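You operate a simulated robot arm through the tools that you are given. There is no shell and no other tool. Be economical: measure what you need, move in short steps, check, and stop when the job is done.

Carry out the task below with a simulated robot arm. There is one attempt and no reset: what you move stays moved.

TASK
Slide the teal spool along the top of the kitting bench until it stands next to the black marked cover.

It is judged by the outcome, as a careful person would: the job done as asked, and still so three seconds after it is handed in. It fails if anything else is knocked over, pushed out of place, dropped, spilled or broken.

THE ROBOT
A 7-joint arm with a two-finger parallel gripper, fixed in place. Base frame: the origin is at the foot of the arm, x ahead of it, y to its left, z up; the work surface is at about z = 0. Lengths are in m, angles in degrees, forces in N, time in s.
With the tool pointing down near the work surface it reaches from about 0.24 to 0.62 m from the base axis. Its first joint turns from -66.0 to 66.0 degrees. Payload 2.6 kg.
Tool frame: the origin (TCP) lies between the finger pads and is the grasp point; the fingertips stand 0.03 m ahead of it; z points along the fingers, y is the line along which they close. The gripper opens to 0.094 m. The fingers are 0.028 m wide and 0.01 m thick; the gripper's body (0.05 by 0.096 m) begins 0.055 m behind the TCP.
Orientation is that of the tool frame in the base frame, as a unit quaternion [x, y, z, w]. With the fingers straight down and closing along the base's y, the tool's x points along the base's -x, its y along +y and its z along -z.

THE INTERFACE
- The arm moves only by the tool servo_tool. Its argument "motion" is a list of rows, each an object (a shift or turn left out is 0, a gripper value left out holds the last) with "travel": the shift along the base's x, y, z in units of 500 mm (1.0 is 500 mm), a list of three; "turn": the turn, a rotation vector about the base's x, y, z in units of 180 degrees (1.0 is 180 degrees), a list of three; "claw": the opening, from 0 (shut) to 1 (fully open). In form: [{"travel": [dx, dy, dz], "turn": [wx, wy, wz], "claw": claw}, ...]. A call has 1 to 12 rows; each row is the pose to reach, as a shift and turn from the pose commanded when the call began. A call with a number of a shift or a turn outside -1 to 1 is refused whole. A row lasts 0.2 s, in which the tool goes at most 0.05 m and 8.6 degrees; a call with a longer step from one row to the next is refused whole, and so is a gripper value outside its range. A pose out of reach is approached as far as the arm can. The call stops where the force on the tool passes 40 N (or 10 N more than at its start, if that is more) or the arm is blocked; 0.2 s more then pass. The fingers move at their own pace (about 0.072 m/s each) and stop on an object; they squeeze with about 23 N. The grip force told is the motor's: it shows also when the fingers shut on nothing. Time passes only in rows, and 0.2 s behind the last, so rows that repeat a pose let the fingers close. It gives the time, the measured TCP pose, the force on the tool (base axes), the opening and the grip force at its end, in the units of the frame above (readings bear some noise).
- Cameras (640 x 400 px; columns grow to the right, rows downward): "scene" is fixed at [0.0256, 0.4193, 0.5736]; the picture's right is [-0.87, -0.49, 0.00], its down [-0.22, 0.39, -0.89] and it looks along [0.43, -0.78, -0.45] (base axes); focal length 310 px, centre (320, 200). "wrist" rides on the gripper at [-0.037, 0, -0.058] in the tool frame; the picture's right is [0.00, -1.00, 0.00], its down [0.97, 0.00, -0.24] and it looks along [0.24, 0.00, 0.97] (tool axes); focal length 218 px, centre (320, 200).
- snapshot(camera): a new picture of that camera. No time passes.
- locate(camera, pixels): for up to 12 pixels [column, row] of the newest picture of that camera ("zoom" is the newest enlarged one), the place [x, y, z] in the base frame of the surface seen there, good to about 0.002 m. No time passes.
- enlarge(camera, box): a new picture of the part [left, top, right, bottom] of that camera's present view, enlarged. No time passes.
- job_done(): hands the job in; it is judged then, once.

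Work in short steps. Measure before you move; look again where a grasp or a placing could have gone wrong, and mend it. You have 60 turns and 26 pictures in all, the two below and enlarged ones among them. Open the gripper and draw the arm clear of the work before you hand the job in, unless the task says otherwise; then end with one line.

The tools are called after "Emit:" by a JSON object that holds its "fn" and its "kwargs". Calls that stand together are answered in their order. servo_tool: Moves the arm, as the interface text tells. Its arguments: {"type":"object","properties":{"motion":{"type":"array","items":{"type":"object","properties":{"travel":{"type":"array","items":{"type":"number"}},"turn":{"type":"array","items":{"type":"number"}},"claw":{"type":"number"}}}}},"required":["motion"]} The other tools are called the same way: snapshot (camera) takes a picture; locate (camera, pixels) gives the place of the surface under pixels of a picture; enlarge (camera, box) takes an enlarged picture of a part of a camera's view; job_done () hands the job in.

At the start:

```text
t: 0.0
tool_pos: [0.4404, -0.2072, 0.2463]
orientation: [-0.001, 1.0, -0.001, 0.0]
wrist_force: [-0.7, -0.3, -0.3]
opening: 0.0941
finger_force: 0.1
```

scene: 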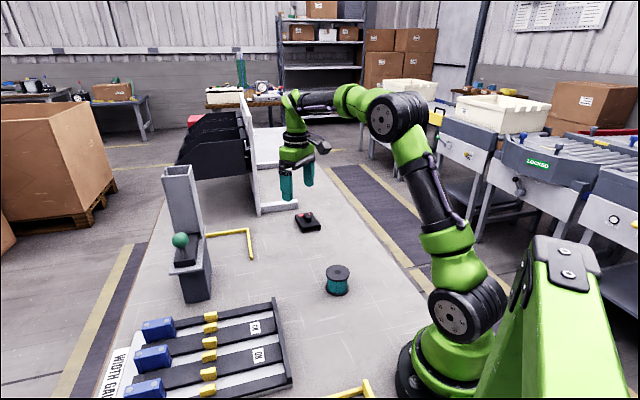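
wrist: 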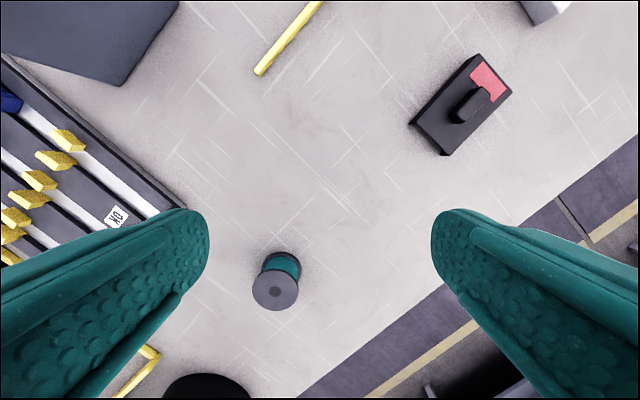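

The scene shows the spool near (337,280) and the black cover with a red mark near (307,222). I'll enlarge that area, then measure both.

Emit:
{"fn": "enlarge", "kwargs": {"camera": "scene", "box": [260, 190, 388, 310]}}

Emit:
{"fn": "locate", "kwargs": {"camera": "wrist", "pixels": [[275, 292], [252, 292], [299, 292], [275, 310], [480, 55], [410, 123], [446, 155], [511, 93], [468, 105], [488, 80], [275, 255]]}}

Emit:
{"fn": "locate", "kwargs": {"camera": "scene", "pixels": [[337, 272], [326, 272], [350, 272], [337, 293], [337, 285], [295, 222], [308, 232], [321, 226], [307, 215]]}}

```text
3.33 times, centred on (324, 250) of scene
```

zoom: 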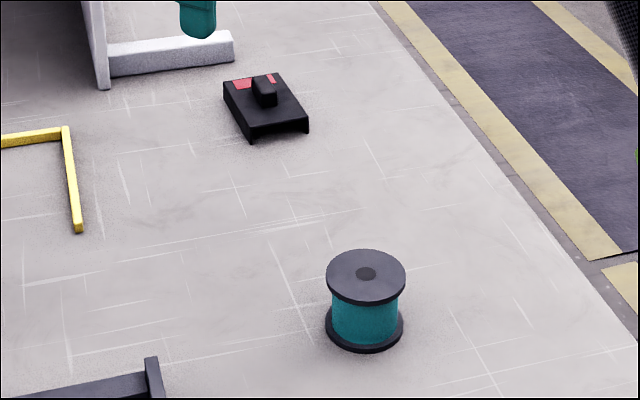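

```text
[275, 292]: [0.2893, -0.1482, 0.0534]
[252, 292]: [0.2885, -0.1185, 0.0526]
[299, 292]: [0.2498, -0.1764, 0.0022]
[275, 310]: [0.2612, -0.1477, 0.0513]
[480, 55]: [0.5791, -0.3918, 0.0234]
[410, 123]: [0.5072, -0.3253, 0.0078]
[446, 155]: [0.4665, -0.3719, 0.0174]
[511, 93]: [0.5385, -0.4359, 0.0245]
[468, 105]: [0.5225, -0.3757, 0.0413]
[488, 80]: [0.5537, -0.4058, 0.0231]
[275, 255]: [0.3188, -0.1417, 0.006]
```

```text
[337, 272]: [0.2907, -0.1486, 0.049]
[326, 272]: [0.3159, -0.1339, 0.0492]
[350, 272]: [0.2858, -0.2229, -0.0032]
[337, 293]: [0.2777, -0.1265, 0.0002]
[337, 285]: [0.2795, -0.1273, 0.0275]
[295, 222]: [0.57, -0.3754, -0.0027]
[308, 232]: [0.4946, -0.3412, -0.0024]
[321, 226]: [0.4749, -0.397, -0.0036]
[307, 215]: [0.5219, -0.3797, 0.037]
```

Spool: centre about (0.290, -0.149), radius about 0.03, height about 0.052. The cover's near short edge is centred at about (0.488, -0.349) and faces the spool. I'll move above the spool and turn so the fingers close across the travel direction.

Emit:
{"fn": "servo_tool", "kwargs": {"motion": [{"travel": [-0.05, 0.02, 0], "turn": [0, 0, -0.04], "claw": 1}, {"travel": [-0.1, 0.04, 0], "turn": [0, 0, -0.08]}, {"travel": [-0.15, 0.06, 0], "turn": [0, 0, -0.12]}, {"travel": [-0.2, 0.08, 0], "turn": [0, 0, -0.16]}, {"travel": [-0.25, 0.1, 0], "turn": [0, 0, -0.2]}, {"travel": [-0.3, 0.116, 0], "turn": [0, 0, -0.237]}, {"travel": [-0.3, 0.116, -0.08], "turn": [0, 0, -0.237]}, {"travel": [-0.3, 0.116, -0.16], "turn": [0, 0, -0.237]}, {"travel": [-0.3, 0.116, -0.2], "turn": [0, 0, -0.237]}, {"travel": [-0.3, 0.116, -0.2], "turn": [0, 0, -0.237]}]}}

Emit:
{"fn": "snapshot", "kwargs": {"camera": "wrist"}}

Emit:
{"fn": "enlarge", "kwargs": {"camera": "scene", "box": [260, 190, 388, 310]}}

```text
t: 2.2
tool_pos: [0.2908, -0.1512, 0.1467]
orientation: [0.364, 0.931, -0.001, 0.0]
wrist_force: [0.7, 0.5, -1.1]
opening: 0.0942
finger_force: 0.0
```

```text
22 pictures are left
```

wrist: 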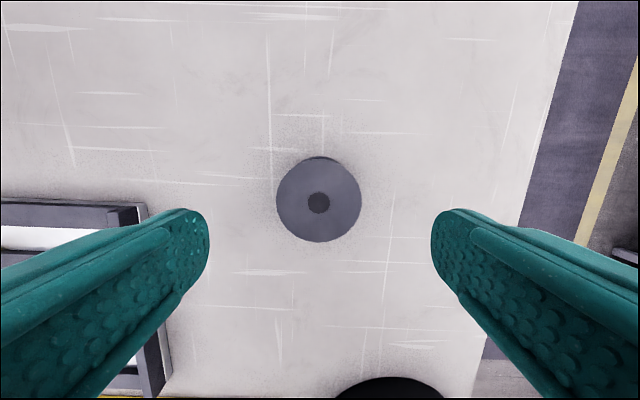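

```text
3.33 times, centred on (324, 250) of scene
```

zoom: 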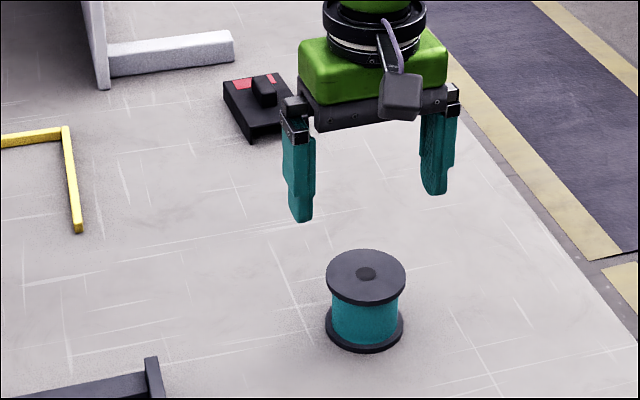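

The spool hub is at (319,202) in the wrist view, centred between the fingers. I'll measure it and the rack corner near the left finger.

Emit:
{"fn": "locate", "kwargs": {"camera": "wrist", "pixels": [[319, 202], [278, 202], [361, 202], [319, 160], [319, 241], [147, 206], [138, 215], [165, 395], [165, 340]]}}

```text
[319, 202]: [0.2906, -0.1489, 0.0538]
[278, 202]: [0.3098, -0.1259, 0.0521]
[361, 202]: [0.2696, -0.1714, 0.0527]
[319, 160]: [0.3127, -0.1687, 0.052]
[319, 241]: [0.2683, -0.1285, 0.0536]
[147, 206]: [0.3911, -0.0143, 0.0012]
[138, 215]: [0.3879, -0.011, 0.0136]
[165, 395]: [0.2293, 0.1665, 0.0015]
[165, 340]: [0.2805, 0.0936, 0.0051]
```

Centre is (0.290, -0.149) with radius 0.030, and the rack is well clear. I'll descend with a small y correction and close.

Emit:
{"fn": "servo_tool", "kwargs": {"motion": [{"travel": [0, 0.004, -0.08]}, {"travel": [0, 0.004, -0.15]}, {"travel": [0, 0.004, -0.2]}, {"travel": [0, 0.004, -0.222]}, {"travel": [0, 0.004, -0.222]}, {"travel": [0, 0.004, -0.222], "claw": 0.55}, {"travel": [0, 0.004, -0.222], "claw": 0.55}, {"travel": [0, 0.004, -0.222], "claw": 0.55}, {"travel": [0, 0.004, -0.222], "claw": 0.55}]}}

Emit:
{"fn": "enlarge", "kwargs": {"camera": "scene", "box": [260, 190, 388, 310]}}

```text
t: 4.2
tool_pos: [0.2912, -0.1501, 0.0339]
orientation: [0.363, 0.932, 0.0, 0.0]
wrist_force: [-0.7, 0.3, 0.6]
opening: 0.0613
finger_force: 23.3
```

```text
3.33 times, centred on (324, 250) of scene
```

zoom: 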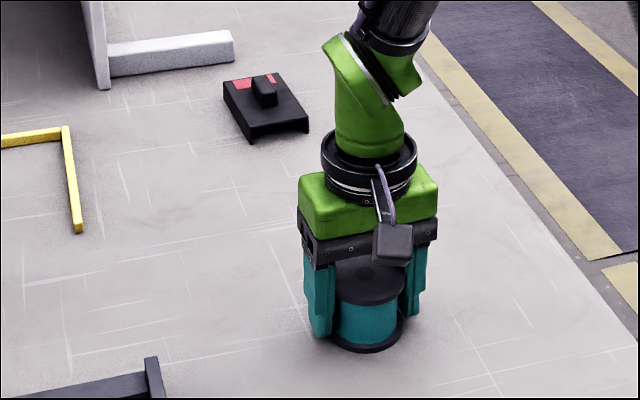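

Spool gripped (opening 0.061). I'll drag it about two thirds of the way at constant height, then look.

Emit:
{"fn": "servo_tool", "kwargs": {"motion": [{"travel": [0.02, -0.0205, 0]}, {"travel": [0.05, -0.0513, 0]}, {"travel": [0.08, -0.082, 0]}, {"travel": [0.11, -0.113, 0]}, {"travel": [0.14, -0.1437, 0]}, {"travel": [0.17, -0.1745, 0]}, {"travel": [0.2, -0.2053, 0]}, {"travel": [0.22, -0.226, 0]}, {"travel": [0.22, -0.226, 0]}]}}

Emit:
{"fn": "snapshot", "kwargs": {"camera": "wrist"}}

Emit:
{"fn": "enlarge", "kwargs": {"camera": "scene", "box": [260, 190, 388, 310]}}

```text
t: 6.2
tool_pos: [0.3999, -0.2634, 0.0355]
orientation: [0.363, 0.932, 0.0, 0.001]
wrist_force: [0.2, 0.0, 0.2]
opening: 0.0612
finger_force: 22.9
```

```text
19 pictures are left
```

wrist: 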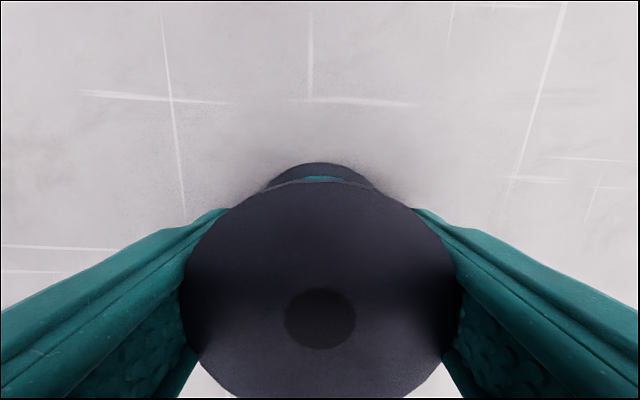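

```text
3.33 times, centred on (324, 250) of scene
```

zoom: 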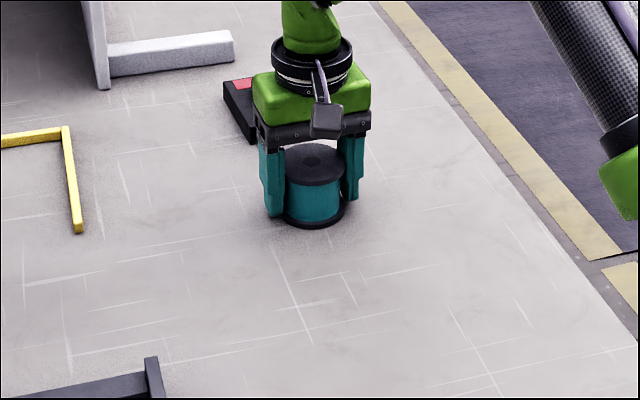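

Sliding fine; spool now about (0.400, -0.263). I'll go 5 cm further and look for the cover's edge.

Emit:
{"fn": "servo_tool", "kwargs": {"motion": [{"travel": [0.02, -0.02, 0]}, {"travel": [0.04, -0.04, 0]}, {"travel": [0.06, -0.06, 0]}, {"travel": [0.07, -0.07, 0]}, {"travel": [0.07, -0.07, 0]}]}}

Emit:
{"fn": "snapshot", "kwargs": {"camera": "wrist"}}

Emit:
{"fn": "enlarge", "kwargs": {"camera": "scene", "box": [270, 190, 350, 240]}}

```text
t: 7.4
tool_pos: [0.4361, -0.2963, 0.0358]
orientation: [0.364, 0.932, 0.0, 0.0]
wrist_force: [-0.6, 0.2, 0.4]
opening: 0.0614
finger_force: 22.7
```

```text
17 pictures are left
```

wrist: 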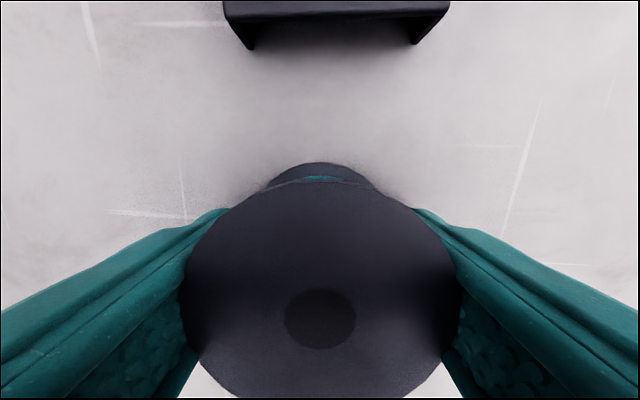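

```text
8.00 times, centred on (310, 215) of scene
```

zoom: 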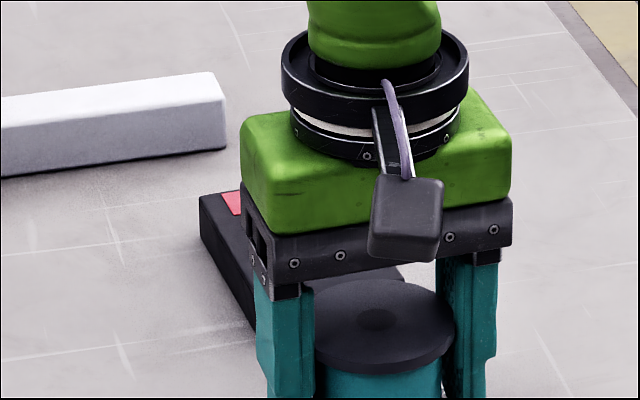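

The cover's edge shows at row ~18 and is square and centred to the spool. I'll measure the gap.

Emit:
{"fn": "locate", "kwargs": {"camera": "wrist", "pixels": [[248, 49], [414, 43], [228, 17], [446, 12], [336, 17], [336, 10], [319, 163], [319, 182], [319, 318]]}}

```text
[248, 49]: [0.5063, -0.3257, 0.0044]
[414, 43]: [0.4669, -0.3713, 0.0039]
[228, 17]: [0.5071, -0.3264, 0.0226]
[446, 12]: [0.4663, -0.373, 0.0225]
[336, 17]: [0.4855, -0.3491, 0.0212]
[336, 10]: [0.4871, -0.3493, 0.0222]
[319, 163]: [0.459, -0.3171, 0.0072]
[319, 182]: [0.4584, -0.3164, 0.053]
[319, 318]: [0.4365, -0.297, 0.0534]
```

The gap is about 42 mm. I'll advance 34 mm, leaving about 8 mm so the cover isn't touched.

Emit:
{"fn": "servo_tool", "kwargs": {"motion": [{"travel": [0.012, -0.013, 0]}, {"travel": [0.024, -0.026, 0]}, {"travel": [0.036, -0.039, 0]}, {"travel": [0.046, -0.05, 0]}, {"travel": [0.046, -0.05, 0]}]}}

Emit:
{"fn": "snapshot", "kwargs": {"camera": "wrist"}}

Emit:
{"fn": "locate", "kwargs": {"camera": "wrist", "pixels": [[319, 163], [319, 182], [319, 318], [320, 125], [320, 110], [320, 95]]}}

```text
t: 8.6
tool_pos: [0.4579, -0.3211, 0.0341]
orientation: [0.363, 0.932, 0.001, 0.0]
wrist_force: [-0.8, 1.1, -0.4]
opening: 0.061
finger_force: 23.1
```

```text
15 pictures are left
```

wrist: 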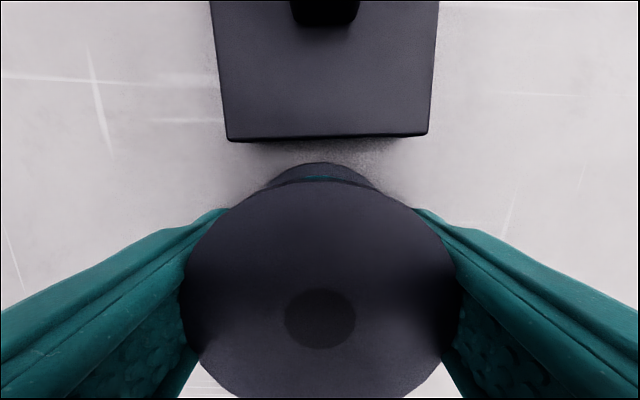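

```text
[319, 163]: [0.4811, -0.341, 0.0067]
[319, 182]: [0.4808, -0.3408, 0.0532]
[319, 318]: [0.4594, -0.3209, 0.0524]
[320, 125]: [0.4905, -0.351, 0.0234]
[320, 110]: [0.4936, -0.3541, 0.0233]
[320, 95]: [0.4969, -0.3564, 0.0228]
```

The spool stands about 8 mm from the cover and is centred on it. I'll open the fingers, rise straight up and back off.

Emit:
{"fn": "servo_tool", "kwargs": {"motion": [{"claw": 0.75}, {"claw": 1}, {"claw": 1}, {"claw": 1}, {"claw": 1}, {"travel": [0, 0, 0.05]}, {"travel": [0, 0, 0.13]}, {"travel": [0, 0, 0.22]}, {"travel": [0, 0, 0.31]}, {"travel": [-0.06, 0.06, 0.35]}, {"travel": [-0.12, 0.12, 0.35]}, {"travel": [-0.16, 0.16, 0.35]}]}}

Emit:
{"fn": "snapshot", "kwargs": {"camera": "wrist"}}

Emit:
{"fn": "snapshot", "kwargs": {"camera": "scene"}}

```text
t: 11.2
tool_pos: [0.3797, -0.2387, 0.2086]
orientation: [0.363, 0.932, 0.0, 0.0]
wrist_force: [-0.1, 0.7, 0.5]
opening: 0.0937
finger_force: 0.1
```

```text
14 pictures are left
```

wrist: 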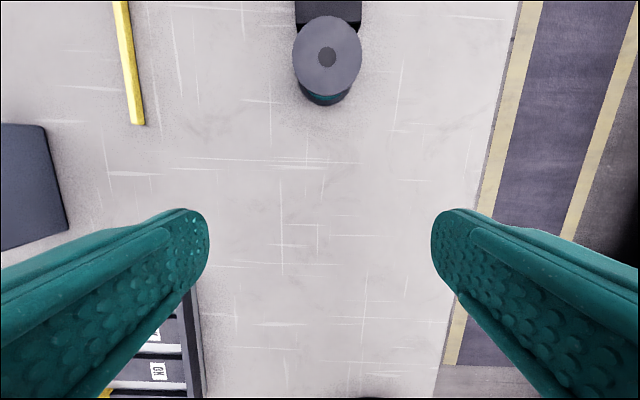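

```text
13 pictures are left
```

scene: 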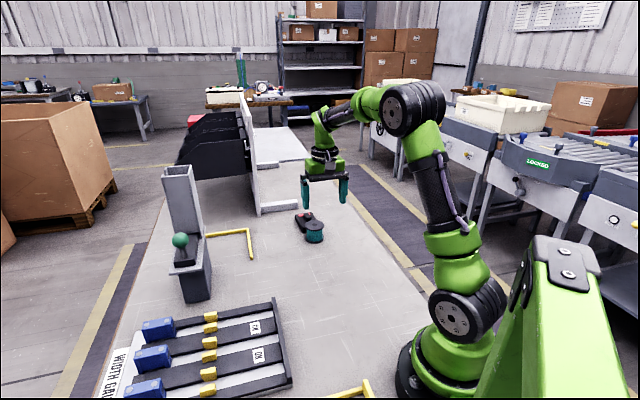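

The spool is upright beside the cover at (314,230) in the scene view. The cover hasn't moved and the arm is clear.

Emit:
{"fn": "job_done", "kwargs": {}}

```text
The job is handed in.
```

I slid the teal spool along the bench, and it now stands upright about 8 mm from the black marked cover; nothing else was disturbed.
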